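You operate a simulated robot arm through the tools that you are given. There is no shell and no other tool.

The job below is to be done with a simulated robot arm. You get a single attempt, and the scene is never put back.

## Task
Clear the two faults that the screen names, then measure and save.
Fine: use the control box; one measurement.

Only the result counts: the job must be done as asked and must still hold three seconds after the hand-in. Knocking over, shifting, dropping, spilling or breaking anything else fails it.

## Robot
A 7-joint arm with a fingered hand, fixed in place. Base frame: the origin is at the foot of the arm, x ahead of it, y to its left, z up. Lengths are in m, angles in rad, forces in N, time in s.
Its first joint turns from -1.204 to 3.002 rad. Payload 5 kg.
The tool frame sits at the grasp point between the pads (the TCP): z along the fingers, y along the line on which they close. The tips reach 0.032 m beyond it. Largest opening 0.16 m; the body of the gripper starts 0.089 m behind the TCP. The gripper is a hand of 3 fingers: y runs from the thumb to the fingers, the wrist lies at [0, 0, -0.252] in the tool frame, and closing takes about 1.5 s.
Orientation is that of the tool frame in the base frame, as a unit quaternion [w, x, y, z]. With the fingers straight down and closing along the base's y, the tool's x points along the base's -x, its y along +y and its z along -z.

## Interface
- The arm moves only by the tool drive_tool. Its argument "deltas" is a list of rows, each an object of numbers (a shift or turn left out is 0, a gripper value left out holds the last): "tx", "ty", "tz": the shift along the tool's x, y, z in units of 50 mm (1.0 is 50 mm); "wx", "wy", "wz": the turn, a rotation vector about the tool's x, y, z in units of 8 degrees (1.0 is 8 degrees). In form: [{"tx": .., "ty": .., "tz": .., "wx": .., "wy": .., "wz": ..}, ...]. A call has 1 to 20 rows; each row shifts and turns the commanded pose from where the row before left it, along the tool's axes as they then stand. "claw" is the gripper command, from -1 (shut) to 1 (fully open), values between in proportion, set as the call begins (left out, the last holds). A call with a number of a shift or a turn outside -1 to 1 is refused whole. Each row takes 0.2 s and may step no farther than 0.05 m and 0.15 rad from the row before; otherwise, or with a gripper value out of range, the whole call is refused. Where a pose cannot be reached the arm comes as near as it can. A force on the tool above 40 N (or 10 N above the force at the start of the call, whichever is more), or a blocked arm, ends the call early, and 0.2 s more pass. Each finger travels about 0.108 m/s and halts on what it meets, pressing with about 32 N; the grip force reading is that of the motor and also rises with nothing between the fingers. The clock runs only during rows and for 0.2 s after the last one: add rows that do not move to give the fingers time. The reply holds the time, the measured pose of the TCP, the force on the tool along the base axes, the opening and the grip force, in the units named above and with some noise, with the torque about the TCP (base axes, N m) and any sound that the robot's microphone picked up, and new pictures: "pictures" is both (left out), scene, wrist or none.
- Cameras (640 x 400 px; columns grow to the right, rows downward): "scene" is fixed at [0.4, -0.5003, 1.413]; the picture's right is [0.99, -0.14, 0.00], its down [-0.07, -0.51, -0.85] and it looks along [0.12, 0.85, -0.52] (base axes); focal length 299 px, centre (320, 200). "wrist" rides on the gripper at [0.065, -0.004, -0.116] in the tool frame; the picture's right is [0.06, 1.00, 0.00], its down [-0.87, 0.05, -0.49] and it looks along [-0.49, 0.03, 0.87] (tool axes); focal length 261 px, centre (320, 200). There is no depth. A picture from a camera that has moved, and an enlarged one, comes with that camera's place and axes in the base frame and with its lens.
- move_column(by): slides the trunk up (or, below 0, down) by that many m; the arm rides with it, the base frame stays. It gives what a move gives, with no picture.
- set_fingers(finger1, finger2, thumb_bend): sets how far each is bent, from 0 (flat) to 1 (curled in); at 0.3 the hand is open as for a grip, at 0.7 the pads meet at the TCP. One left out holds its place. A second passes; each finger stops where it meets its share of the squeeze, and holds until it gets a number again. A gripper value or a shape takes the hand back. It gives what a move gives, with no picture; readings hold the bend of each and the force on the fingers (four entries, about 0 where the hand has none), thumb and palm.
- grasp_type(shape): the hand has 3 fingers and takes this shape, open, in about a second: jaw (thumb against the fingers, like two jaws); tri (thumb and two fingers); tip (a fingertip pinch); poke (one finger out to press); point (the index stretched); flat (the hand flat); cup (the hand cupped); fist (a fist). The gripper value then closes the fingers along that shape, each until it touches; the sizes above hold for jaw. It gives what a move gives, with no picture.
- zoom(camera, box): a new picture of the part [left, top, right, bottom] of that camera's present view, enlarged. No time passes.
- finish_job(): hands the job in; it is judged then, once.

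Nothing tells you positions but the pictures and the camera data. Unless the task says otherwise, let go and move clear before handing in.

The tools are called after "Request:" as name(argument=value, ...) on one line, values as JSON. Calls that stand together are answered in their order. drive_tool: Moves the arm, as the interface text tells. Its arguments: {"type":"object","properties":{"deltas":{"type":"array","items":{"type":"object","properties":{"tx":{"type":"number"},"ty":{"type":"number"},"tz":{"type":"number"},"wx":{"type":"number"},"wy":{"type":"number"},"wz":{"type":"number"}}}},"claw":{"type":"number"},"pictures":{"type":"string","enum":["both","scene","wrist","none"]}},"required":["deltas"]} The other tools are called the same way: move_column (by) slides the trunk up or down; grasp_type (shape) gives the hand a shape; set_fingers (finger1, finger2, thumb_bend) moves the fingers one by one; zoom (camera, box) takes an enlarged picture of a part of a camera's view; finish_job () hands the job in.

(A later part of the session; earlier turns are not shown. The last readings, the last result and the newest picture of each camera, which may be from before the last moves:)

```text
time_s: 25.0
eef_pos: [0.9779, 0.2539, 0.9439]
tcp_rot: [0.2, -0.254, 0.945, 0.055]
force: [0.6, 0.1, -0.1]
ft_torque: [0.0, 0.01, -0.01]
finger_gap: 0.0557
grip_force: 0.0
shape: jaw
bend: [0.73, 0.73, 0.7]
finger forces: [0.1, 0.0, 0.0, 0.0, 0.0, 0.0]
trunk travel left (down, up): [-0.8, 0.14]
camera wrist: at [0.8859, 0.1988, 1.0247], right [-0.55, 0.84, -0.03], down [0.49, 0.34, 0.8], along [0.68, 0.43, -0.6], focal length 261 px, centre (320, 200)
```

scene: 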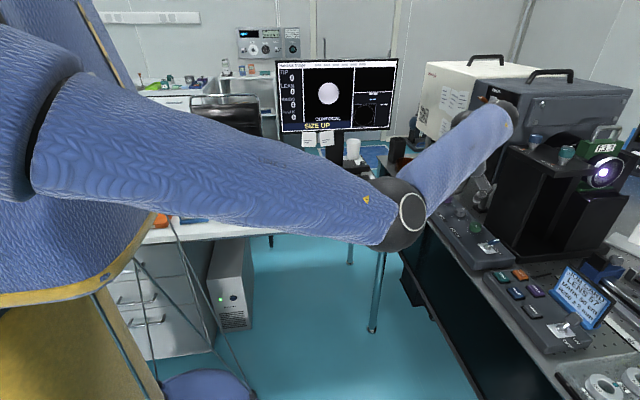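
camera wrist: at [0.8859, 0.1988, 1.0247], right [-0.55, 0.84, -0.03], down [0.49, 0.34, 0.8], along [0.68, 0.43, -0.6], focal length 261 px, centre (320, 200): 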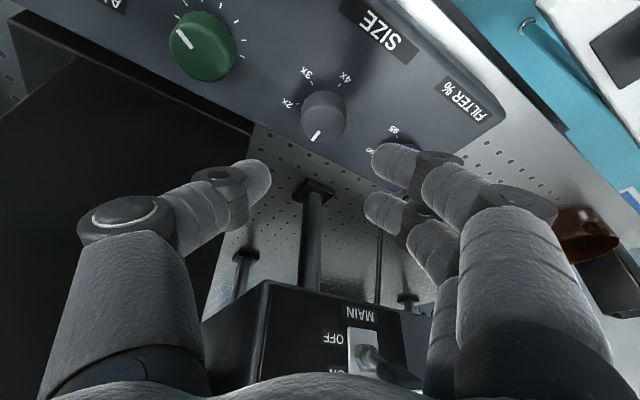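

The hand is centred over the SIZE knob. I'll descend and close on it.

Request:
drive_tool(deltas=[{"tx": 0.248, "tz": 0.557}, {"tx": 0.248, "tz": 0.557}, {}, {}], pictures="wrist")

```text
time_s: 26.0
eef_pos: [0.9754, 0.2538, 0.8825]
tcp_rot: [0.201, -0.254, 0.945, 0.054]
force: [-0.7, 0.4, 0.2]
ft_torque: [0.0, 0.03, 0.02]
finger_gap: 0.0556
grip_force: 0.1
shape: jaw
bend: [0.73, 0.73, 0.7]
finger forces: [0.0, 0.0, 0.0, 0.1, 0.0, 0.1]
trunk travel left (down, up): [-0.8, 0.14]
camera wrist: at [0.8841, 0.1975, 0.9627], right [-0.55, 0.84, -0.03], down [0.49, 0.34, 0.8], along [0.68, 0.43, -0.6], focal length 261 px, centre (320, 200)
```

wrist: 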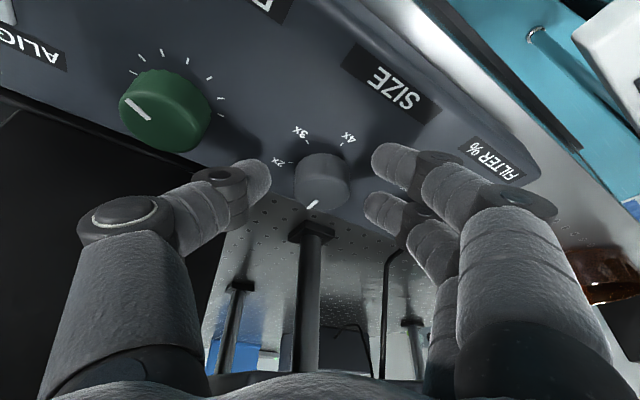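

Fingers straddle the SIZE knob with the FOCUS knob clear. Closing, then turning 60° clockwise to 2x.

Request:
drive_tool(deltas=[{}, {}, {}, {}], claw=-1, pictures="none")

Request:
drive_tool(deltas=[{"wx": 0.254, "wz": 0.571, "ty": 0.0166}, {"wx": 0.254, "wz": 0.571, "ty": 0.0166}, {"wx": 0.254, "wz": 0.571, "ty": 0.0166}, {"wx": 0.254, "wz": 0.571, "ty": 0.0166}, {"wx": 0.254, "wz": 0.571, "ty": 0.0166}, {"wx": 0.254, "wz": 0.571, "ty": 0.0166}, {}], pictures="both")

Request:
zoom(camera="scene", box=[270, 55, 400, 136])

```text
time_s: 27.0
eef_pos: [0.9751, 0.2531, 0.8828]
tcp_rot: [0.201, -0.253, 0.945, 0.054]
force: [-3.9, -1.5, -1.8]
ft_torque: [0.09, 0.33, 0.03]
finger_gap: 0.021
grip_force: 31.9
shape: jaw
bend: [0.71, 0.73, 0.7]
finger forces: [16.1, 14.7, 0.0, 0.1, 26.9, 0.0]
trunk travel left (down, up): [-0.8, 0.14]
```

```text
time_s: 28.8
eef_pos: [0.972, 0.2608, 0.8828]
tcp_rot: [0.209, -0.001, 0.978, 0.002]
force: [-18.3, 3.1, 4.5]
ft_torque: [0.4, 0.57, 0.1]
finger_gap: 0.0211
grip_force: 32.3
shape: jaw
bend: [0.71, 0.73, 0.7]
finger forces: [24.1, 17.1, 0.0, 0.1, 31.5, 0.0]
trunk travel left (down, up): [-0.8, 0.14]
stopped in row 7: the force on the tool passed its limit at 40 N (the readings are from after the stop); the commanded pose is now the measured one
camera wrist: at [0.8647, 0.2566, 0.9626], right [-0.06, 1.0, -0.02], down [0.59, 0.05, 0.8], along [0.8, 0.03, -0.6], focal length 261 px, centre (320, 200)
```

scene: 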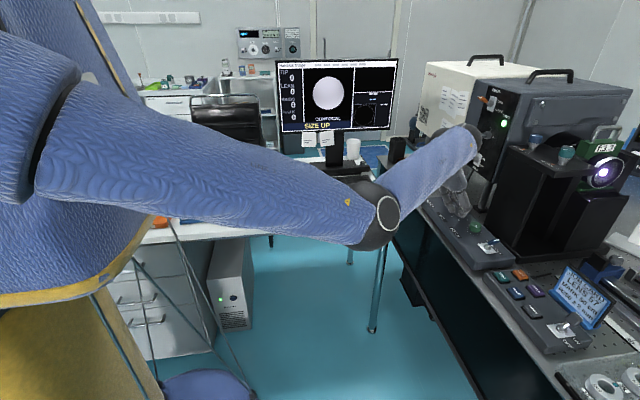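
wrist: 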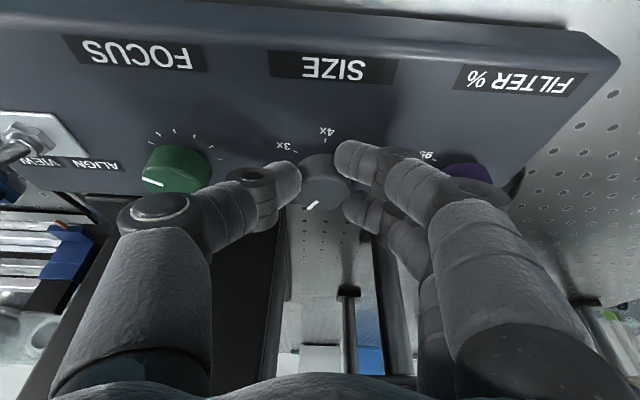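

```text
4.92 times, centred on (335, 96) of scene
camera zoom: at [0.4, -0.5003, 1.413], right [0.99, -0.14, 0.0], down [-0.07, -0.51, -0.85], along [0.12, 0.85, -0.52], focal length 1470 px, centre (246, 714)
```

zoom: 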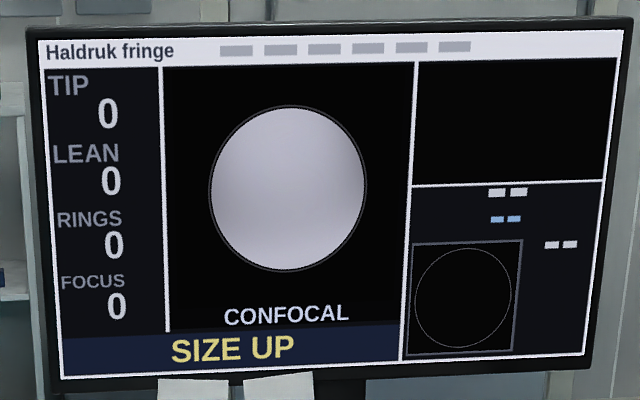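

The disc grew to about 1.5x at half turn and still says SIZE UP; the arm stopped on side force because my pivot was slightly off. I'll continue the remaining 30° with the corrected pivot.

Request:
drive_tool(deltas=[{}, {"wx": 0.254, "wz": 0.571, "ty": 0.0248, "tx": 0.0046, "tz": -0.002}, {"wx": 0.254, "wz": 0.571, "ty": 0.0248, "tx": 0.0046, "tz": -0.002}, {"wx": 0.254, "wz": 0.571, "ty": 0.0248, "tx": 0.0046, "tz": -0.002}, {}], pictures="none")

```text
time_s: 30.0
eef_pos: [0.9718, 0.2651, 0.8825]
tcp_rot: [0.207, 0.128, 0.97, -0.027]
force: [-22.3, 13.3, 6.2]
ft_torque: [0.69, 0.57, 0.16]
finger_gap: 0.0208
grip_force: 31.6
shape: jaw
bend: [0.71, 0.73, 0.7]
finger forces: [28.1, 18.2, 0.1, 0.1, 30.7, 0.1]
trunk travel left (down, up): [-0.8, 0.14]
```

Request:
drive_tool(deltas=[{"tx": 0.054, "ty": 0.026, "tz": -0.024}, {"wx": 0.254, "wz": 0.571, "ty": 0.0248, "tx": 0.0046, "tz": -0.002}, {"wx": 0.254, "wz": 0.571, "ty": 0.0248, "tx": 0.0046, "tz": -0.002}, {"wx": 0.254, "wz": 0.571, "ty": 0.0248, "tx": 0.0046, "tz": -0.002}, {}], pictures="both")

Request:
zoom(camera="scene", box=[270, 55, 400, 136])

```text
time_s: 31.2
eef_pos: [0.9722, 0.2678, 0.8815]
tcp_rot: [0.202, 0.253, 0.945, -0.052]
force: [9.1, 8.5, 9.8]
ft_torque: [0.51, -0.34, 0.2]
finger_gap: 0.0207
grip_force: 32.2
shape: jaw
bend: [0.71, 0.73, 0.7]
finger forces: [20.2, 22.2, 0.0, 0.0, 22.5, 0.1]
trunk travel left (down, up): [-0.8, 0.14]
camera wrist: at [0.8767, 0.3183, 0.9624], right [0.45, 0.89, -0.02], down [0.54, -0.25, 0.8], along [0.71, -0.38, -0.6], focal length 261 px, centre (320, 200)
```

scene: 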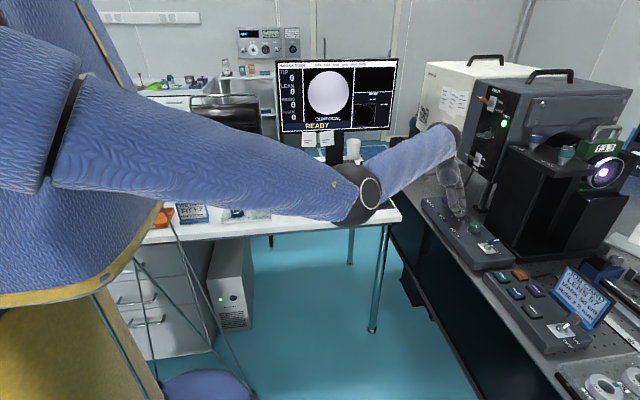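
wrist: 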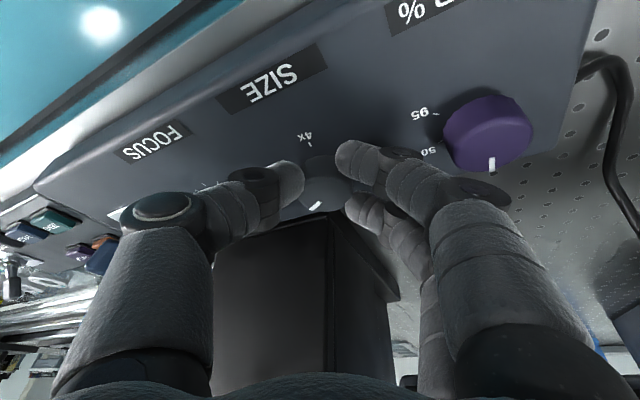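

```text
4.92 times, centred on (335, 96) of scene
camera zoom: at [0.4, -0.5003, 1.413], right [0.99, -0.14, 0.0], down [-0.07, -0.51, -0.85], along [0.12, 0.85, -0.52], focal length 1470 px, centre (246, 714)
```

zoom: 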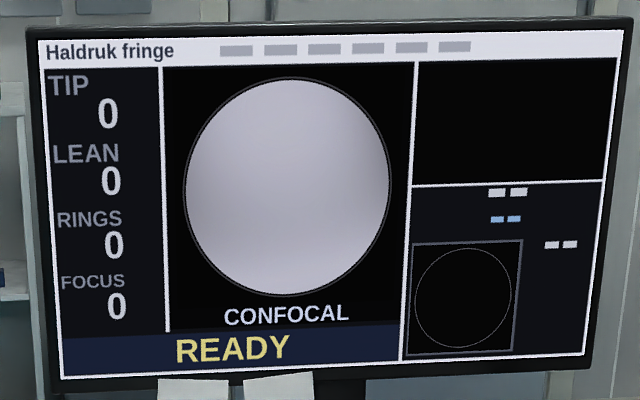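

Both faults are cleared and the screen says READY. I'll release the SIZE knob, lift straight up, and check READY stays.

Request:
drive_tool(deltas=[{}, {}, {}, {"tx": -0.163, "tz": -0.365}, {"tx": -0.325, "tz": -0.73}, {"tx": -0.325, "tz": -0.73}, {}], claw=-0.3, pictures="both")

Request:
zoom(camera="scene", box=[270, 55, 400, 136])

```text
time_s: 32.8
eef_pos: [0.972, 0.2693, 0.9807]
tcp_rot: [0.2, 0.254, 0.945, -0.054]
force: [0.1, 0.3, -0.7]
ft_torque: [0.0, 0.01, 0.0]
finger_gap: 0.0556
grip_force: 0.0
shape: jaw
bend: [0.73, 0.73, 0.7]
finger forces: [0.0, 0.0, 0.0, 0.1, 0.0, 0.1]
trunk travel left (down, up): [-0.8, 0.14]
camera wrist: at [0.8764, 0.319, 1.0615], right [0.45, 0.89, -0.03], down [0.54, -0.25, 0.8], along [0.71, -0.37, -0.6], focal length 261 px, centre (320, 200)
```

scene: 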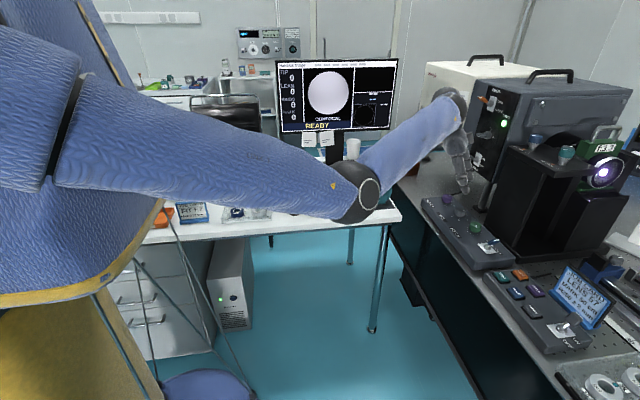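
wrist: 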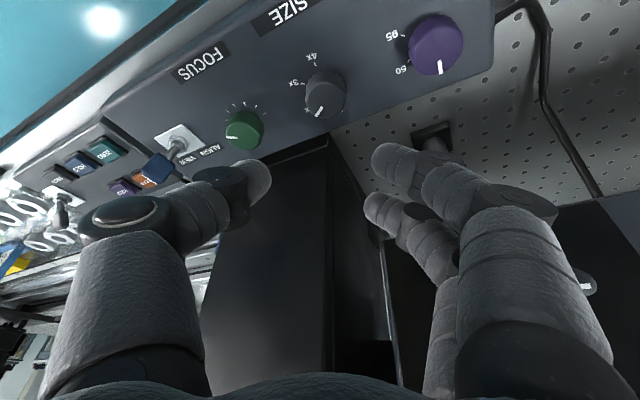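

```text
4.92 times, centred on (335, 96) of scene
camera zoom: at [0.4, -0.5003, 1.413], right [0.99, -0.14, 0.0], down [-0.07, -0.51, -0.85], along [0.12, 0.85, -0.52], focal length 1470 px, centre (246, 714)
```

zoom: 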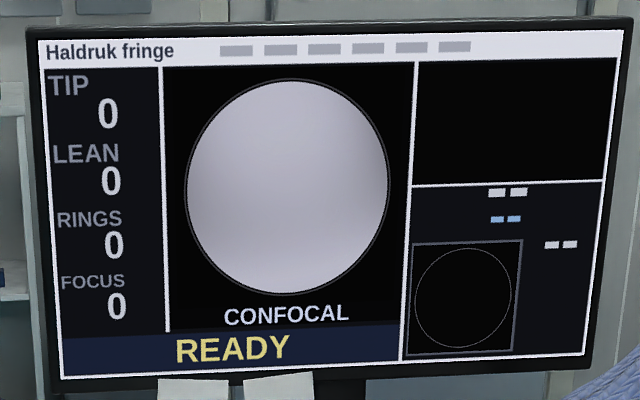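

READY holds after release. The MEASURE key is at about (0.532, 0.488, 0.786) and SAVE at (0.608, 0.489, 0.786) on the desk box. I'll back off up and away, then return the hand to straight down.

Request:
drive_tool(deltas=[{"tx": 0.2312, "ty": -0.2833, "tz": -0.6867}, {"tx": 0.2312, "ty": -0.2833, "tz": -0.6867}, {"tx": 0.2312, "ty": -0.2833, "tz": -0.6867}, {"tx": 0.2312, "ty": -0.2833, "tz": -0.6867}, {"tx": 0.2312, "ty": -0.2833, "tz": -0.6867}, {"tx": 0.2312, "ty": -0.2833, "tz": -0.6867}, {"wx": -0.381, "wz": -0.856}, {"wx": -0.381, "wz": -0.856}, {"wx": -0.381, "wz": -0.856}, {"wx": -0.381, "wz": -0.856}, {"wy": 1}, {"wy": 1}, {"wy": 1}, {}], pictures="both")

```text
time_s: 35.8
eef_pos: [0.8986, 0.2735, 1.0526]
tcp_rot: [0.01, 0.006, 1.0, -0.001]
force: [0.0, -0.3, -0.1]
ft_torque: [-0.03, -0.06, 0.01]
finger_gap: 0.056
grip_force: 0.0
shape: jaw
bend: [0.73, 0.73, 0.7]
finger forces: [0.0, 0.1, 0.0, 0.0, 0.0, 0.0]
out of reach, approached as far as the arm can: row 4, 5, 6, 12, 13
trunk travel left (down, up): [-0.8, 0.14]
camera wrist: at [0.8307, 0.2715, 1.1677], right [-0.05, 1.0, 0.0], down [0.86, 0.05, 0.51], along [0.51, 0.02, -0.86], focal length 261 px, centre (320, 200)
```

scene: 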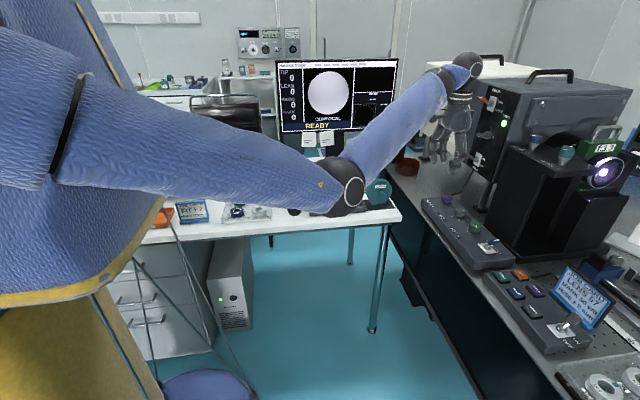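
wrist: 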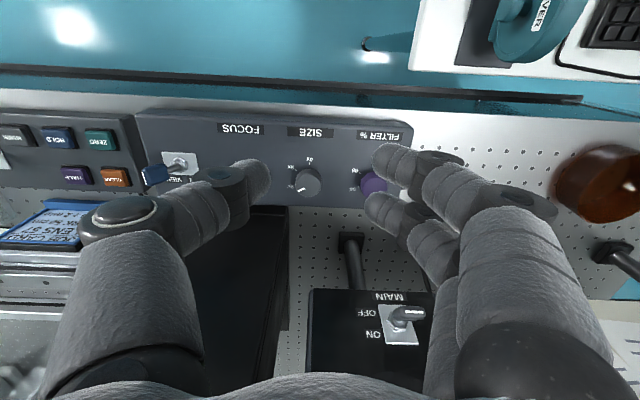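

Request:
drive_tool(deltas=[{"tx": 0.5}, {}], pictures="none")

```text
time_s: 36.6
eef_pos: [0.9023, 0.2693, 1.0543]
tcp_rot: [0.014, 0.01, 1.0, -0.002]
force: [0.5, -0.6, -0.6]
ft_torque: [0.01, 0.01, -0.01]
finger_gap: 0.0558
grip_force: 0.1
shape: jaw
bend: [0.73, 0.73, 0.7]
finger forces: [0.0, 0.0, 0.1, 0.1, 0.0, 0.0]
out of reach, approached as far as the arm can: row 1
trunk travel left (down, up): [-0.8, 0.14]
stopped in row 2: the arm was blocked; the commanded pose is now the measured one
```

The wrist looks to be at a joint limit with the elbow hanging low. Raising the trunk and then working lower with the arm should relieve this, so I'll raise the column 0.14 m first.

Request:
move_column(by=0.13)

Request:
drive_tool(deltas=[{"tz": 0.6}, {"tz": 0.8}, {"tz": 0.8}, {}], pictures="both")

```text
time_s: 38.1
eef_pos: [0.9, 0.2695, 1.1834]
tcp_rot: [0.014, 0.01, 1.0, -0.003]
force: [-0.1, 0.7, 0.4]
ft_torque: [-0.02, -0.01, -0.02]
finger_gap: 0.0558
grip_force: 0.0
shape: jaw
bend: [0.73, 0.73, 0.7]
finger forces: [0.0, 0.0, 0.0, 0.1, 0.1, 0.1]
trunk travel left (down, up): [-0.93, 0.01]
```

```text
time_s: 39.3
eef_pos: [0.9425, 0.225, 1.1013]
tcp_rot: [0.036, 0.029, 0.999, -0.015]
force: [0.3, 0.4, 0.3]
ft_torque: [-0.01, 0.0, 0.0]
finger_gap: 0.0559
grip_force: 0.0
shape: jaw
bend: [0.73, 0.73, 0.7]
finger forces: [0.0, 0.1, 0.1, 0.1, 0.1, 0.1]
trunk travel left (down, up): [-0.93, 0.01]
stopped in row 4: the arm was blocked; the commanded pose is now the measured one
camera wrist: at [0.8682, 0.2289, 1.2124], right [0.0, 1.0, -0.03], down [0.83, 0.02, 0.55], along [0.55, -0.02, -0.83], focal length 261 px, centre (320, 200)
```

scene: 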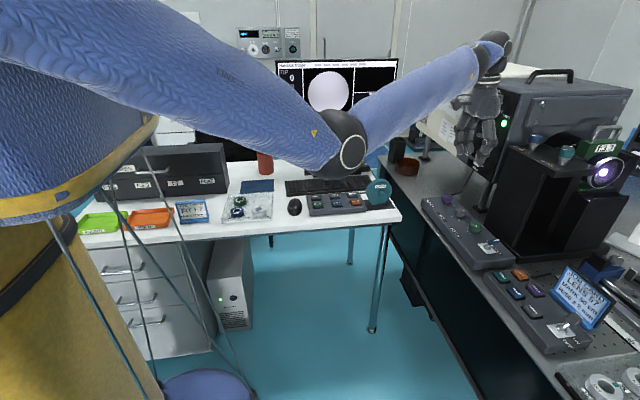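
wrist: 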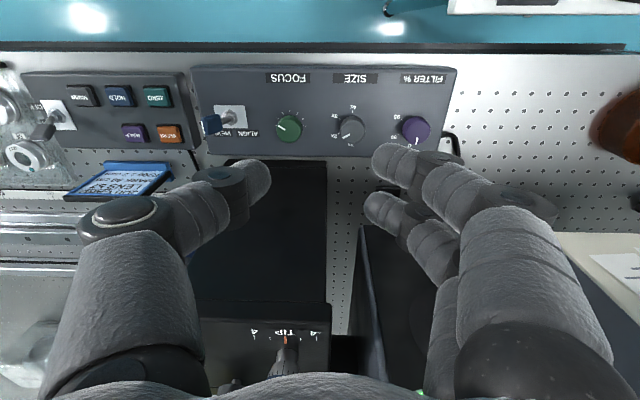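

Request:
zoom(camera="scene", box=[280, 0, 560, 200])

Request:
zoom(camera="scene", box=[440, 20, 640, 190])

```text
2.00 times, centred on (420, 100) of scene
camera zoom: at [0.4, -0.5003, 1.413], right [0.99, -0.14, 0.0], down [-0.07, -0.51, -0.85], along [0.12, 0.85, -0.52], focal length 597 px, centre (120, 400)
```

zoom: 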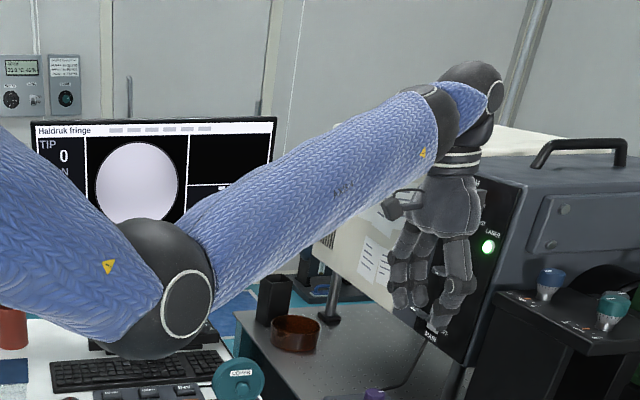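

```text
2.35 times, centred on (540, 105) of scene
camera zoom: at [0.4, -0.5003, 1.413], right [0.99, -0.14, 0.0], down [-0.07, -0.51, -0.85], along [0.12, 0.85, -0.52], focal length 703 px, centre (-198, 424)
```

zoom: 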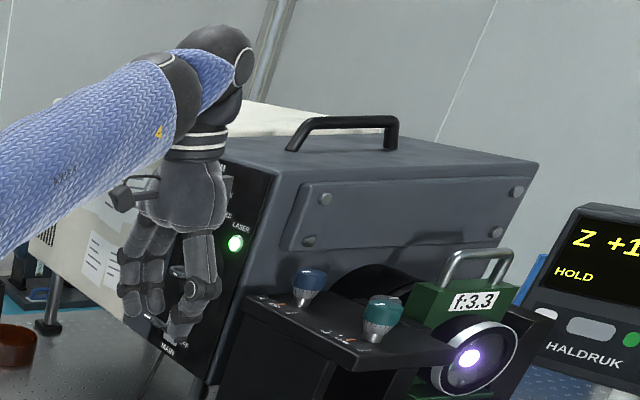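

The arm drifted sideways while blocked, so a joint is at its limit. I'll tilt the hand outward again (a posture that worked) and see whether it frees up.

Request:
drive_tool(deltas=[{"wy": -1}, {"wy": -1}, {}], pictures="scene")

```text
time_s: 40.1
eef_pos: [0.9382, 0.2331, 1.101]
tcp_rot: [0.174, 0.025, 0.984, -0.016]
force: [-0.1, 0.2, 0.6]
ft_torque: [-0.01, 0.01, -0.01]
finger_gap: 0.056
grip_force: 0.1
shape: jaw
bend: [0.73, 0.73, 0.7]
finger forces: [0.0, 0.0, 0.1, 0.0, 0.0, 0.0]
trunk travel left (down, up): [-0.93, 0.01]
```

scene: 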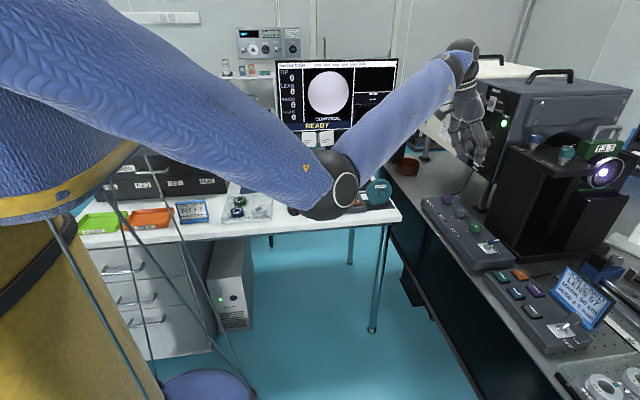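

Request:
drive_tool(deltas=[{"tx": 0.641, "tz": 0.299}, {"tx": 0.641, "tz": 0.299}, {}], pictures="scene")

```text
time_s: 40.9
eef_pos: [0.891, 0.2324, 1.0499]
tcp_rot: [0.175, 0.025, 0.984, -0.017]
force: [-0.4, 0.5, -0.5]
ft_torque: [-0.02, 0.0, 0.02]
finger_gap: 0.0559
grip_force: 0.0
shape: jaw
bend: [0.73, 0.73, 0.7]
finger forces: [0.0, 0.0, 0.0, 0.0, 0.1, 0.0]
trunk travel left (down, up): [-0.93, 0.01]
```

scene: 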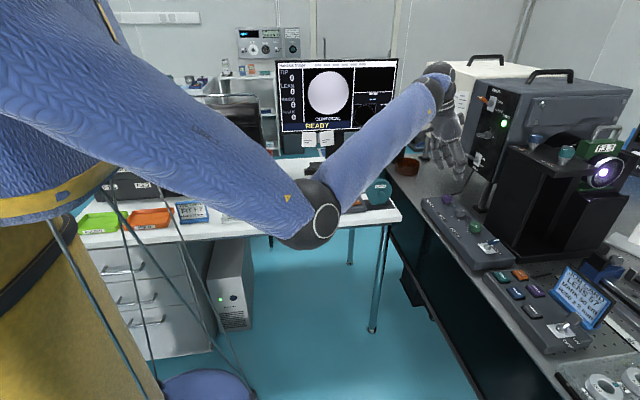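

That worked without hitting a limit. I'll continue back toward the desk, low and tilted, in small steps.

Request:
drive_tool(deltas=[{"tx": 0.71, "ty": 0.25, "tz": -0.0985}, {"tx": 0.71, "ty": 0.25, "tz": -0.0985}, {"tx": 0.71, "ty": 0.25, "tz": -0.0985}, {"tx": 0.71, "ty": 0.25, "tz": -0.0985}, {}], pictures="both")

```text
time_s: 42.1
eef_pos: [0.7546, 0.2891, 1.0174]
tcp_rot: [0.173, 0.024, 0.984, -0.016]
force: [0.4, -0.6, -0.3]
ft_torque: [-0.03, -0.01, 0.01]
finger_gap: 0.056
grip_force: 0.1
shape: jaw
bend: [0.73, 0.73, 0.7]
finger forces: [0.0, 0.0, 0.1, 0.0, 0.0, 0.1]
trunk travel left (down, up): [-0.93, 0.01]
camera wrist: at [0.6521, 0.2928, 1.1055], right [0.0, 1.0, -0.04], down [0.65, 0.04, 0.76], along [0.76, -0.03, -0.65], focal length 261 px, centre (320, 200)
```

scene: 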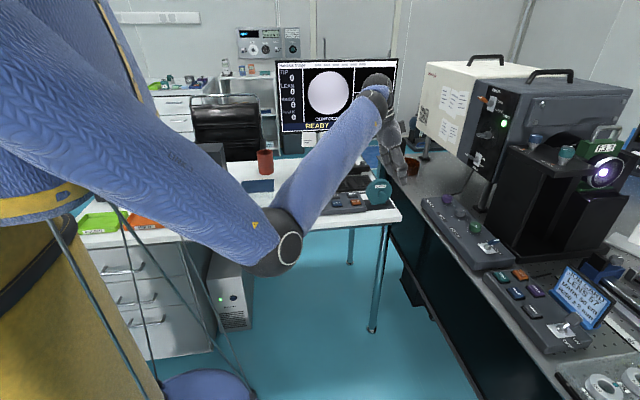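
wrist: 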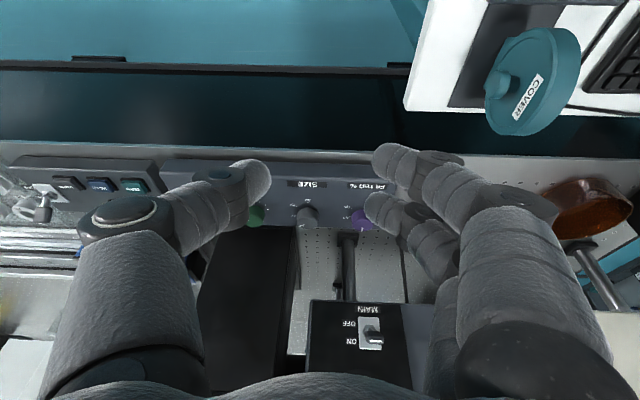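

Moving freely now. I'll yaw the hand about +40° so it lines up with the arm's heading to the keypad, and watch the elbow.

Request:
drive_tool(deltas=[{"wx": -0.342, "wz": -0.94}, {"wx": -0.342, "wz": -0.94}, {"wx": -0.342, "wz": -0.94}, {"wx": -0.342, "wz": -0.94}, {"wx": -0.342, "wz": -0.94}, {}], pictures="both")

```text
time_s: 43.5
eef_pos: [0.7973, 0.181, 0.9819]
tcp_rot: [0.158, -0.297, 0.941, -0.024]
force: [0.0, 0.3, -0.4]
ft_torque: [-0.04, 0.01, 0.06]
finger_gap: 0.0563
grip_force: 0.0
shape: jaw
bend: [0.73, 0.73, 0.7]
finger forces: [0.0, 0.0, 0.0, 0.0, 0.0, 0.0]
trunk travel left (down, up): [-0.93, 0.01]
stopped in row 6: the arm was blocked; the commanded pose is now the measured one
camera wrist: at [0.7121, 0.1355, 1.0755], right [-0.6, 0.79, -0.16], down [0.49, 0.51, 0.7], along [0.63, 0.34, -0.69], focal length 261 px, centre (320, 200)
```

scene: 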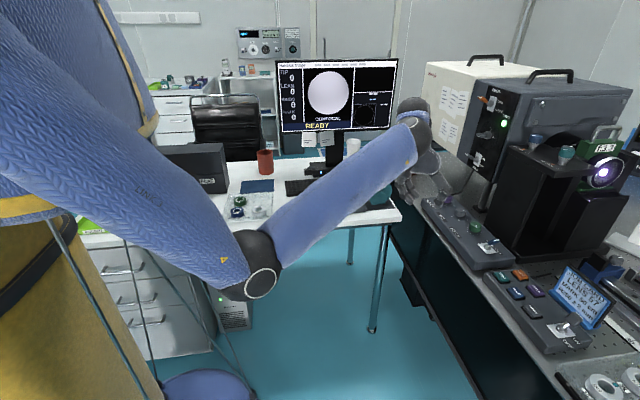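
wrist: 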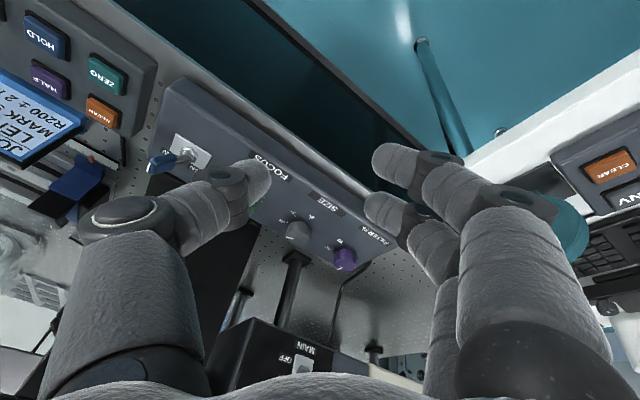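

The +yaw direction runs into the wrist limit, so I'll undo it and approach the keypad with yaw near 0 instead.

Request:
drive_tool(deltas=[{"wx": 0.081, "wy": -0.022, "wz": 0.863}, {"wx": 0.081, "wy": -0.022, "wz": 0.863}, {"wx": 0.081, "wy": -0.022, "wz": 0.863}, {"wx": 0.081, "wy": -0.022, "wz": 0.863}, {"wx": 0.081, "wy": -0.022, "wz": 0.863}, {}], pictures="scene")

```text
time_s: 44.9
eef_pos: [0.7948, 0.1859, 0.9824]
tcp_rot: [0.173, 0.0, 0.985, 0.001]
force: [-0.3, 0.7, 0.1]
ft_torque: [-0.01, -0.01, -0.02]
finger_gap: 0.056
grip_force: 0.1
shape: jaw
bend: [0.73, 0.73, 0.7]
finger forces: [0.0, 0.0, 0.0, 0.0, 0.1, 0.0]
trunk travel left (down, up): [-0.93, 0.01]
```

scene: 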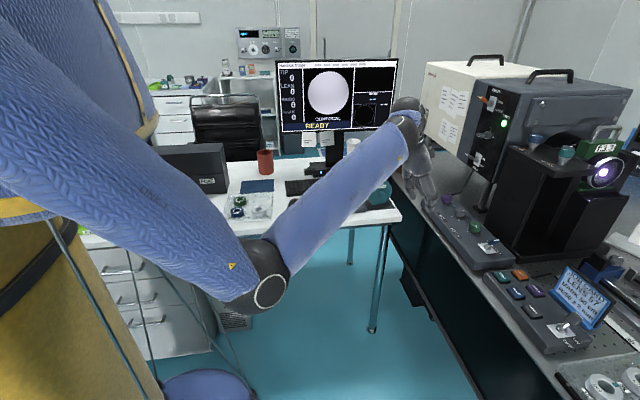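

Request:
drive_tool(deltas=[{"tx": 0.627, "ty": 0.667, "tz": -0.228}, {"tx": 0.627, "ty": 0.667, "tz": -0.228}, {"tx": 0.627, "ty": 0.667, "tz": -0.228}, {}], pictures="scene")

```text
time_s: 45.9
eef_pos: [0.6978, 0.2855, 0.9827]
tcp_rot: [0.173, 0.0, 0.985, 0.002]
force: [0.5, 0.3, 0.6]
ft_torque: [-0.01, 0.05, -0.01]
finger_gap: 0.0561
grip_force: 0.1
shape: jaw
bend: [0.73, 0.73, 0.7]
finger forces: [0.0, 0.1, 0.0, 0.0, 0.0, 0.0]
trunk travel left (down, up): [-0.93, 0.01]
```

scene: 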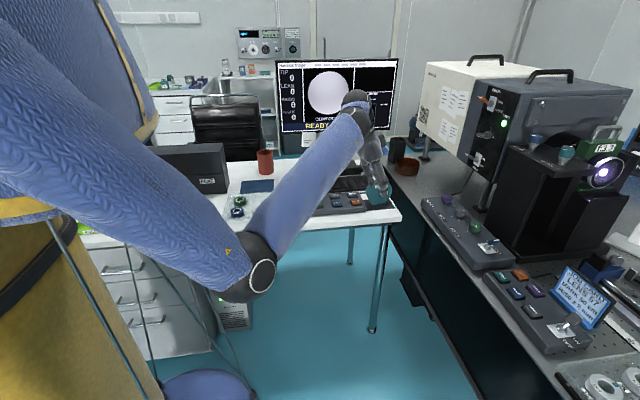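

Request:
drive_tool(deltas=[{"tx": 0.627, "ty": 0.667, "tz": -0.228}, {"tx": 0.627, "ty": 0.667, "tz": -0.228}, {"tx": 0.627, "ty": 0.667, "tz": -0.228}, {}], pictures="both")

```text
time_s: 47.1
eef_pos: [0.6391, 0.3405, 0.9777]
tcp_rot: [0.194, 0.01, 0.981, -0.026]
force: [-0.1, -0.2, -0.4]
ft_torque: [0.03, -0.02, 0.02]
finger_gap: 0.0561
grip_force: 0.1
shape: jaw
bend: [0.73, 0.73, 0.7]
finger forces: [0.0, 0.1, 0.0, 0.1, 0.0, 0.1]
trunk travel left (down, up): [-0.93, 0.01]
stopped in row 4: the arm was blocked; the commanded pose is now the measured one
camera wrist: at [0.5332, 0.3431, 1.0608], right [-0.03, 1.0, -0.07], down [0.62, 0.07, 0.78], along [0.79, -0.02, -0.62], focal length 261 px, centre (320, 200)
```

scene: 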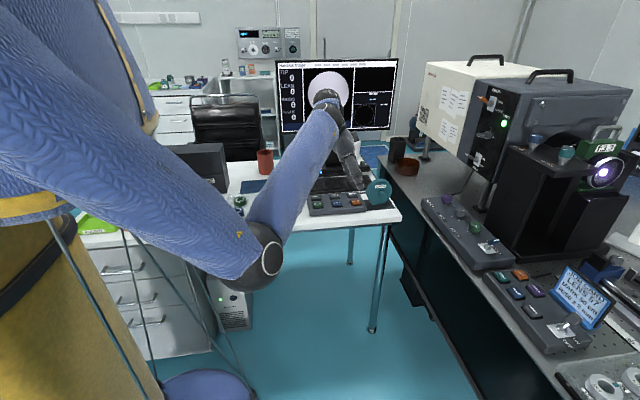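
wrist: 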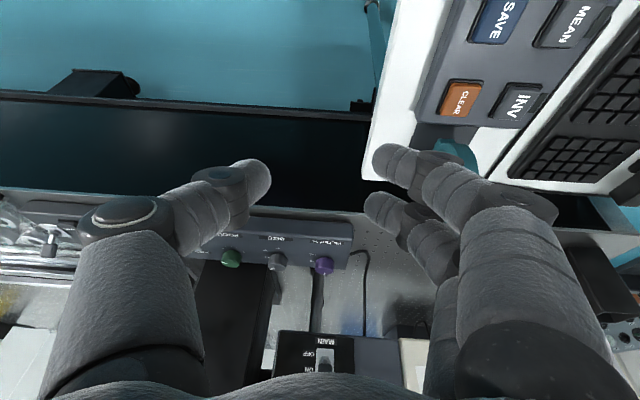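

Another limit, this time likely the upper arm pitching too far down with the trunk high. I'll lower the trunk a bit and let the arm come up relative to it to relieve that joint.

Request:
move_column(by=-0.1)

Request:
drive_tool(deltas=[{"tx": -0.2, "tz": -0.5}, {"tx": -0.4, "tz": -0.9}, {"tx": -0.2, "tz": -0.5}, {}], pictures="scene")

```text
time_s: 48.5
eef_pos: [0.6391, 0.3393, 0.8783]
tcp_rot: [0.194, 0.011, 0.981, -0.025]
force: [0.0, -0.4, 0.6]
ft_torque: [-0.05, -0.01, -0.02]
finger_gap: 0.0561
grip_force: 0.0
shape: jaw
bend: [0.73, 0.73, 0.7]
finger forces: [0.0, 0.0, 0.0, 0.1, 0.0, 0.1]
trunk travel left (down, up): [-0.83, 0.11]
```

```text
time_s: 49.7
eef_pos: [0.656, 0.2982, 0.9472]
tcp_rot: [0.193, 0.02, 0.979, -0.057]
force: [-0.7, 0.7, -0.4]
ft_torque: [-0.04, -0.02, 0.01]
finger_gap: 0.0561
grip_force: 0.1
shape: jaw
bend: [0.73, 0.73, 0.7]
finger forces: [0.0, 0.1, 0.0, 0.1, 0.0, 0.0]
trunk travel left (down, up): [-0.83, 0.11]
stopped in row 4: the arm was blocked; the commanded pose is now the measured one
```

scene: 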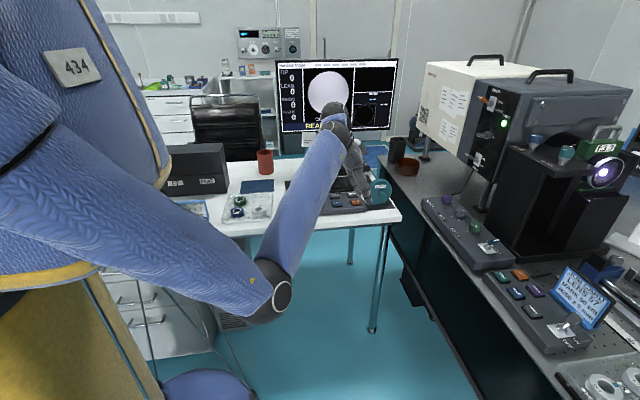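

Moving up and toward the desk is what blocks, pointing to wrist flexion. I'll incline the fingers toward +y (along the forearm's heading) and see if that frees it.

Request:
drive_tool(deltas=[{"wx": -0.92, "wz": 0.38}, {"wx": -0.92, "wz": 0.38}, {"wx": -0.92, "wz": 0.38}, {}], pictures="both")

```text
time_s: 50.9
eef_pos: [0.6914, 0.2752, 0.9697]
tcp_rot: [0.229, 0.061, 0.962, 0.133]
force: [0.0, -0.7, -0.2]
ft_torque: [0.03, -0.03, -0.01]
finger_gap: 0.0559
grip_force: 0.0
shape: jaw
bend: [0.73, 0.73, 0.7]
finger forces: [0.0, 0.0, 0.0, 0.1, 0.1, 0.0]
trunk travel left (down, up): [-0.83, 0.11]
stopped in row 4: the arm was blocked; the commanded pose is now the measured one
camera wrist: at [0.5804, 0.2562, 1.0412], right [0.0, 0.97, 0.26], down [0.55, -0.21, 0.81], along [0.83, 0.14, -0.53], focal length 261 px, centre (320, 200)
```

scene: 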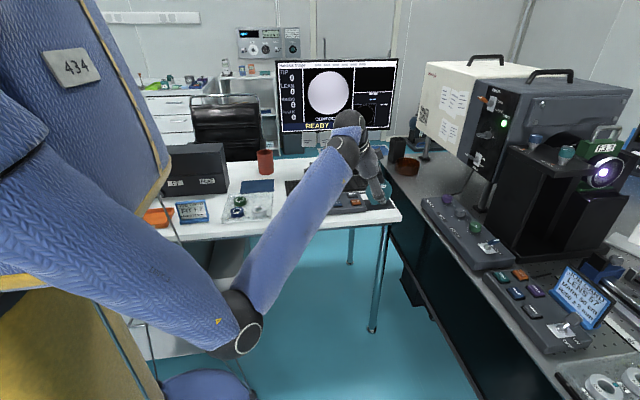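
wrist: 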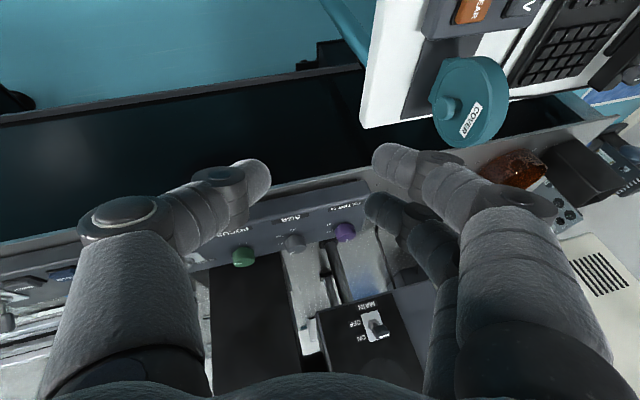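

The elbow is hanging low on the right, which keeps bringing joints to their limits. I'll go back out to the extended, tilted posture that worked, and re-approach along a lower path.

Request:
drive_tool(deltas=[{"wx": 0.563, "wy": 0.117, "wz": -0.417}, {"wx": 0.563, "wy": 0.117, "wz": -0.417}, {"wx": 0.563, "wy": 0.117, "wz": -0.417}, {"tx": -0.767, "ty": -0.317, "tz": 0.232}, {"tx": -0.767, "ty": -0.317, "tz": 0.232}, {"tx": -0.767, "ty": -0.317, "tz": 0.232}, {"tx": -0.767, "ty": -0.317, "tz": 0.232}, {}], pictures="scene")

```text
time_s: 52.7
eef_pos: [0.8508, 0.2138, 0.9891]
tcp_rot: [0.207, -0.002, 0.978, 0.002]
force: [0.1, 0.4, -0.4]
ft_torque: [-0.01, 0.03, 0.0]
finger_gap: 0.0558
grip_force: 0.1
shape: jaw
bend: [0.73, 0.73, 0.7]
finger forces: [0.1, 0.0, 0.0, 0.0, 0.1, 0.1]
trunk travel left (down, up): [-0.83, 0.11]
```

scene: 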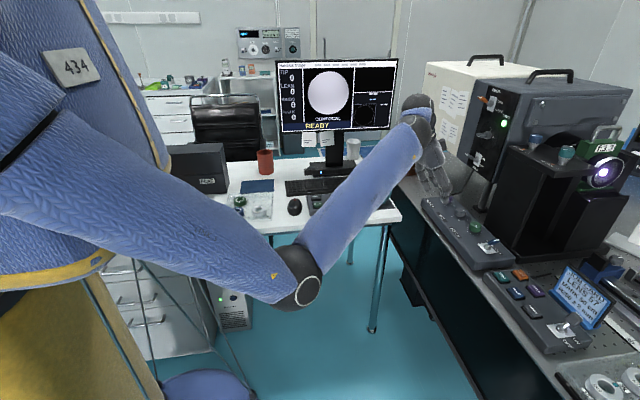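

Request:
drive_tool(deltas=[{"tx": -0.416, "ty": -0.696, "tz": 0.137}, {"tx": -0.416, "ty": -0.696, "tz": 0.137}, {"tx": -0.416, "ty": -0.696, "tz": 0.137}, {"tx": -0.416, "ty": -0.696, "tz": 0.137}, {"tx": -0.416, "ty": -0.696, "tz": 0.137}, {}], pictures="scene")

```text
time_s: 54.1
eef_pos: [0.9606, 0.0427, 0.998]
tcp_rot: [0.205, -0.002, 0.979, 0.002]
force: [0.3, 0.3, -0.2]
ft_torque: [0.0, 0.01, -0.01]
finger_gap: 0.056
grip_force: 0.1
shape: jaw
bend: [0.73, 0.73, 0.7]
finger forces: [0.1, 0.1, 0.1, 0.1, 0.1, 0.0]
trunk travel left (down, up): [-0.83, 0.11]
```

scene: 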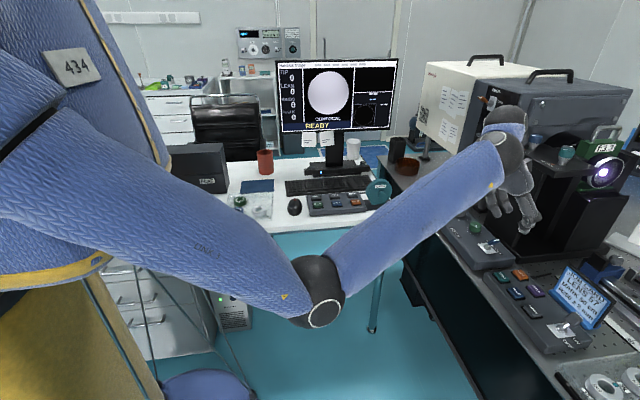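

Request:
drive_tool(deltas=[{"wx": 0.9135, "wz": -0.4067}, {"wx": 0.9135, "wz": -0.4067}, {"wx": 0.9135, "wz": -0.4067}, {"wx": 0.9135, "wz": -0.4067}, {}], pictures="scene")

```text
time_s: 55.3
eef_pos: [0.9612, 0.0403, 0.9988]
tcp_rot: [0.199, -0.059, 0.941, -0.268]
force: [0.6, 0.4, 0.1]
ft_torque: [-0.03, 0.0, 0.03]
finger_gap: 0.0561
grip_force: 0.0
shape: jaw
bend: [0.73, 0.73, 0.7]
finger forces: [0.0, 0.0, 0.0, 0.1, 0.0, 0.0]
trunk travel left (down, up): [-0.83, 0.11]
```

scene: 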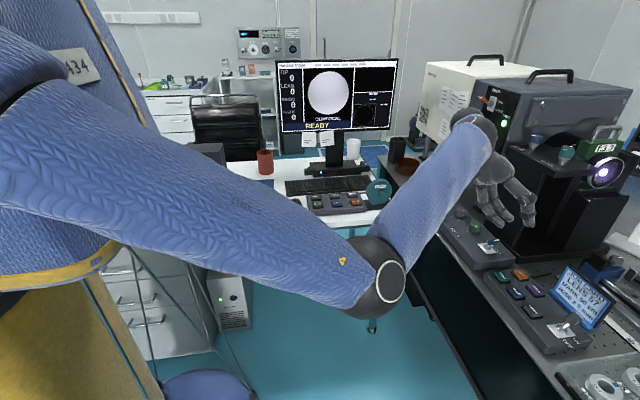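

The elbow is swinging up and outward as hoped. I'll raise slightly and roll further to bring it up more.

Request:
drive_tool(deltas=[{"tx": -0.172, "ty": -0.265, "tz": -0.387}, {"tx": -0.172, "ty": -0.265, "tz": -0.387}, {"wx": 0.9135, "wz": -0.4067}, {"wx": 0.9135, "wz": -0.4067}, {"wx": 0.9135, "wz": -0.4067}, {"wx": 0.9135, "wz": -0.4067}, {}], pictures="scene")

```text
time_s: 56.9
eef_pos: [0.9886, 0.0071, 1.0321]
tcp_rot: [0.176, -0.112, 0.83, -0.517]
force: [0.3, -0.3, -1.1]
ft_torque: [0.01, -0.02, 0.02]
finger_gap: 0.0558
grip_force: 0.1
shape: jaw
bend: [0.73, 0.73, 0.7]
finger forces: [0.1, 0.0, 0.1, 0.1, 0.0, 0.1]
out of reach, approached as far as the arm can: row 4, 5, 6
trunk travel left (down, up): [-0.83, 0.11]
```

scene: 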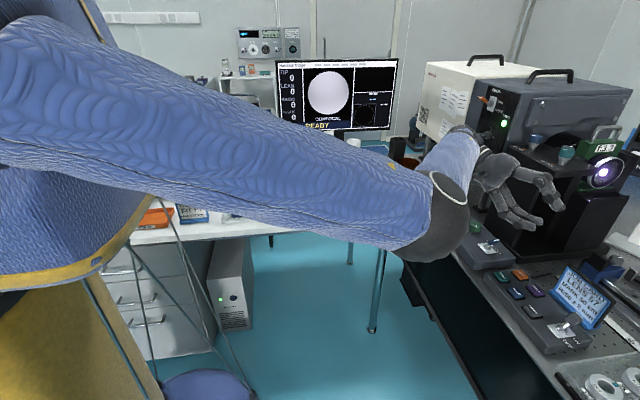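

The elbow is now out to the side near shoulder height. I'll retract with the roll kept, then roll the hand back.

Request:
drive_tool(deltas=[{"tx": 0.73, "tz": -0.326}, {"tx": 0.73, "tz": -0.326}, {"tx": 0.73, "tz": -0.326}, {"tx": 0.73, "tz": -0.326}, {}], pictures="scene")

```text
time_s: 58.1
eef_pos: [0.9892, 0.0081, 1.0326]
tcp_rot: [0.176, -0.113, 0.831, -0.516]
force: [0.5, -0.3, 0.8]
ft_torque: [0.01, 0.0, 0.01]
finger_gap: 0.0561
grip_force: 0.1
shape: jaw
bend: [0.73, 0.73, 0.7]
finger forces: [0.1, 0.0, 0.0, 0.1, 0.0, 0.0]
out of reach, approached as far as the arm can: row 1, 2, 3, 4
trunk travel left (down, up): [-0.83, 0.11]
```

scene: 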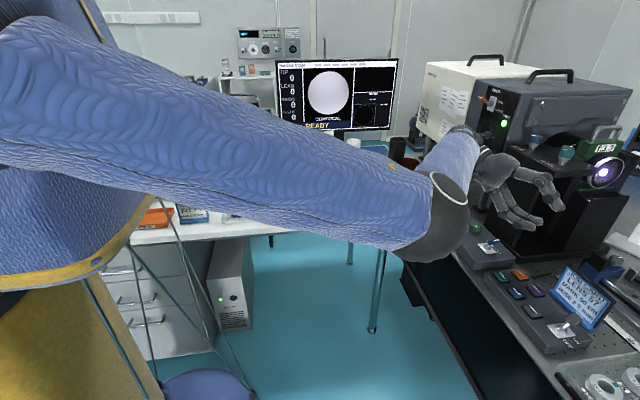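

Request:
drive_tool(deltas=[{"wx": -0.9135, "wz": 0.4067}, {"wx": -0.9135, "wz": 0.4067}, {"tx": 0.73, "tz": -0.326}, {"tx": 0.73, "tz": -0.326}, {"tx": 0.73, "tz": -0.326}, {}], pictures="scene")

```text
time_s: 59.5
eef_pos: [0.9584, 0.0078, 1.0341]
tcp_rot: [0.188, -0.087, 0.895, -0.396]
force: [0.1, 0.8, -0.1]
ft_torque: [0.02, -0.01, -0.03]
finger_gap: 0.056
grip_force: 0.1
shape: jaw
bend: [0.73, 0.73, 0.7]
finger forces: [0.0, 0.0, 0.1, 0.1, 0.1, 0.0]
out of reach, approached as far as the arm can: row 3, 4, 5
trunk travel left (down, up): [-0.83, 0.11]
```

scene: 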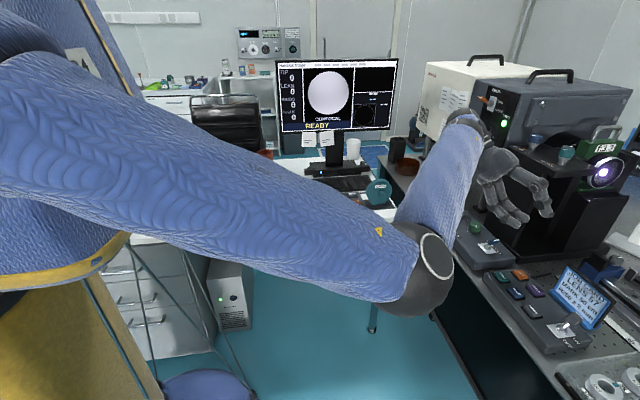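

Request:
drive_tool(deltas=[{"wx": -0.9135, "wz": 0.4067}, {"wx": -0.9135, "wz": 0.4067, "tx": 0.444, "ty": 0.306, "tz": -0.479}, {"wx": -0.9135, "wz": 0.4067, "tx": 0.462, "ty": 0.339, "tz": -0.438}, {"wx": -0.9135, "wz": 0.4067, "tx": 0.482, "ty": 0.366, "tz": -0.393}, {"wx": -0.9135, "wz": 0.4067, "tx": 0.503, "ty": 0.384, "tz": -0.345}, {"wx": -0.9135, "wz": 0.4067, "tx": 0.525, "ty": 0.396, "tz": -0.295}, {}], pictures="scene")

```text
time_s: 61.1
eef_pos: [0.8117, 0.1084, 1.0346]
tcp_rot: [0.206, -0.001, 0.979, 0.003]
force: [-0.7, -0.2, 0.1]
ft_torque: [0.01, 0.04, 0.0]
finger_gap: 0.0562
grip_force: 0.0
shape: jaw
bend: [0.73, 0.73, 0.7]
finger forces: [0.1, 0.1, 0.1, 0.0, 0.0, 0.0]
trunk travel left (down, up): [-0.83, 0.11]
```

scene: 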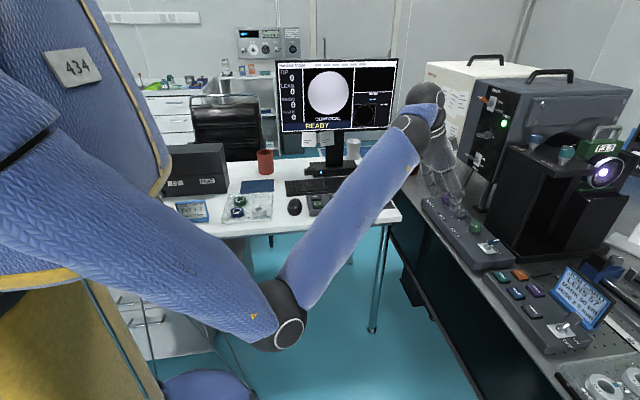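

The elbow-low posture needs the shoulder high and the hand low to stay within limits. I'll go down in the free space before the bench, then raise the trunk, and keep the hand low when crossing to the desk.

Request:
drive_tool(deltas=[{"tx": 0.518, "tz": 0.426}, {"tx": 0.518, "tz": 0.426}, {"tx": 0.518, "tz": 0.426}, {"tx": 0.518, "tz": 0.426}, {}], pictures="none")

Request:
move_column(by=0.1)

Request:
drive_tool(deltas=[{"tx": 0.244, "tz": 0.548}, {"tx": 0.244, "tz": 0.548}, {"tx": 0.244, "tz": 0.548}, {"tx": 0.244, "tz": 0.548}, {}], pictures="scene")

```text
time_s: 62.3
eef_pos: [0.7495, 0.1109, 0.9131]
tcp_rot: [0.206, -0.002, 0.979, 0.002]
force: [-0.3, 0.8, 0.5]
ft_torque: [0.02, 0.01, -0.02]
finger_gap: 0.0559
grip_force: 0.0
shape: jaw
bend: [0.73, 0.73, 0.7]
finger forces: [0.1, 0.1, 0.1, 0.0, 0.0, 0.0]
trunk travel left (down, up): [-0.83, 0.11]
```

```text
time_s: 63.6
eef_pos: [0.7503, 0.11, 1.0121]
tcp_rot: [0.205, -0.001, 0.979, 0.001]
force: [-0.5, 0.7, 0.3]
ft_torque: [0.02, 0.01, 0.03]
finger_gap: 0.0558
grip_force: 0.1
shape: jaw
bend: [0.73, 0.73, 0.7]
finger forces: [0.0, 0.0, 0.1, 0.0, 0.0, 0.1]
trunk travel left (down, up): [-0.93, 0.01]
```

```text
time_s: 64.8
eef_pos: [0.7506, 0.1125, 0.891]
tcp_rot: [0.206, -0.001, 0.979, 0.002]
force: [0.2, -0.3, 0.7]
ft_torque: [0.04, 0.04, 0.01]
finger_gap: 0.0564
grip_force: 0.0
shape: jaw
bend: [0.73, 0.73, 0.7]
finger forces: [0.0, 0.0, 0.0, 0.0, 0.1, 0.1]
trunk travel left (down, up): [-0.93, 0.01]
```

scene: 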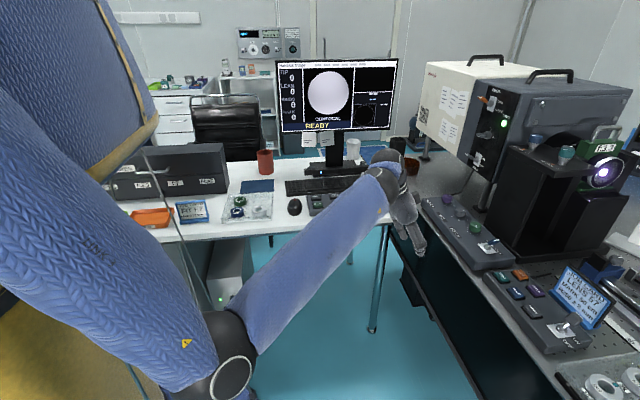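

Request:
drive_tool(deltas=[{"tx": 0.457, "ty": 0.6, "tz": -0.203}, {"tx": 0.457, "ty": 0.6, "tz": -0.203}, {"tx": 0.457, "ty": 0.6, "tz": -0.203}, {"tx": 0.457, "ty": 0.6, "tz": -0.203}, {}], pictures="scene")

```text
time_s: 66.0
eef_pos: [0.647, 0.2305, 0.8929]
tcp_rot: [0.206, -0.001, 0.978, 0.002]
force: [1.2, 0.1, -0.4]
ft_torque: [-0.02, 0.04, 0.01]
finger_gap: 0.0561
grip_force: 0.0
shape: jaw
bend: [0.73, 0.73, 0.7]
finger forces: [0.0, 0.0, 0.0, 0.0, 0.1, 0.1]
trunk travel left (down, up): [-0.93, 0.01]
```

scene: 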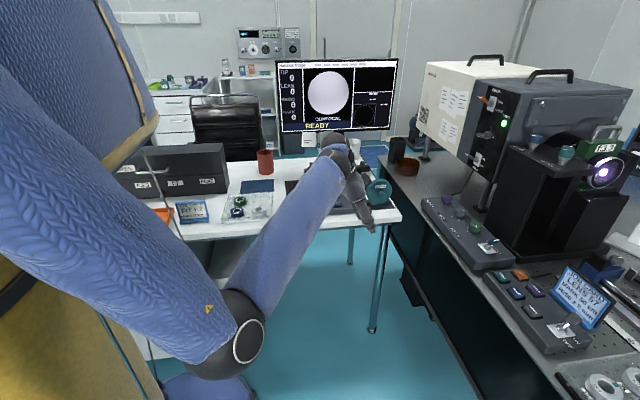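

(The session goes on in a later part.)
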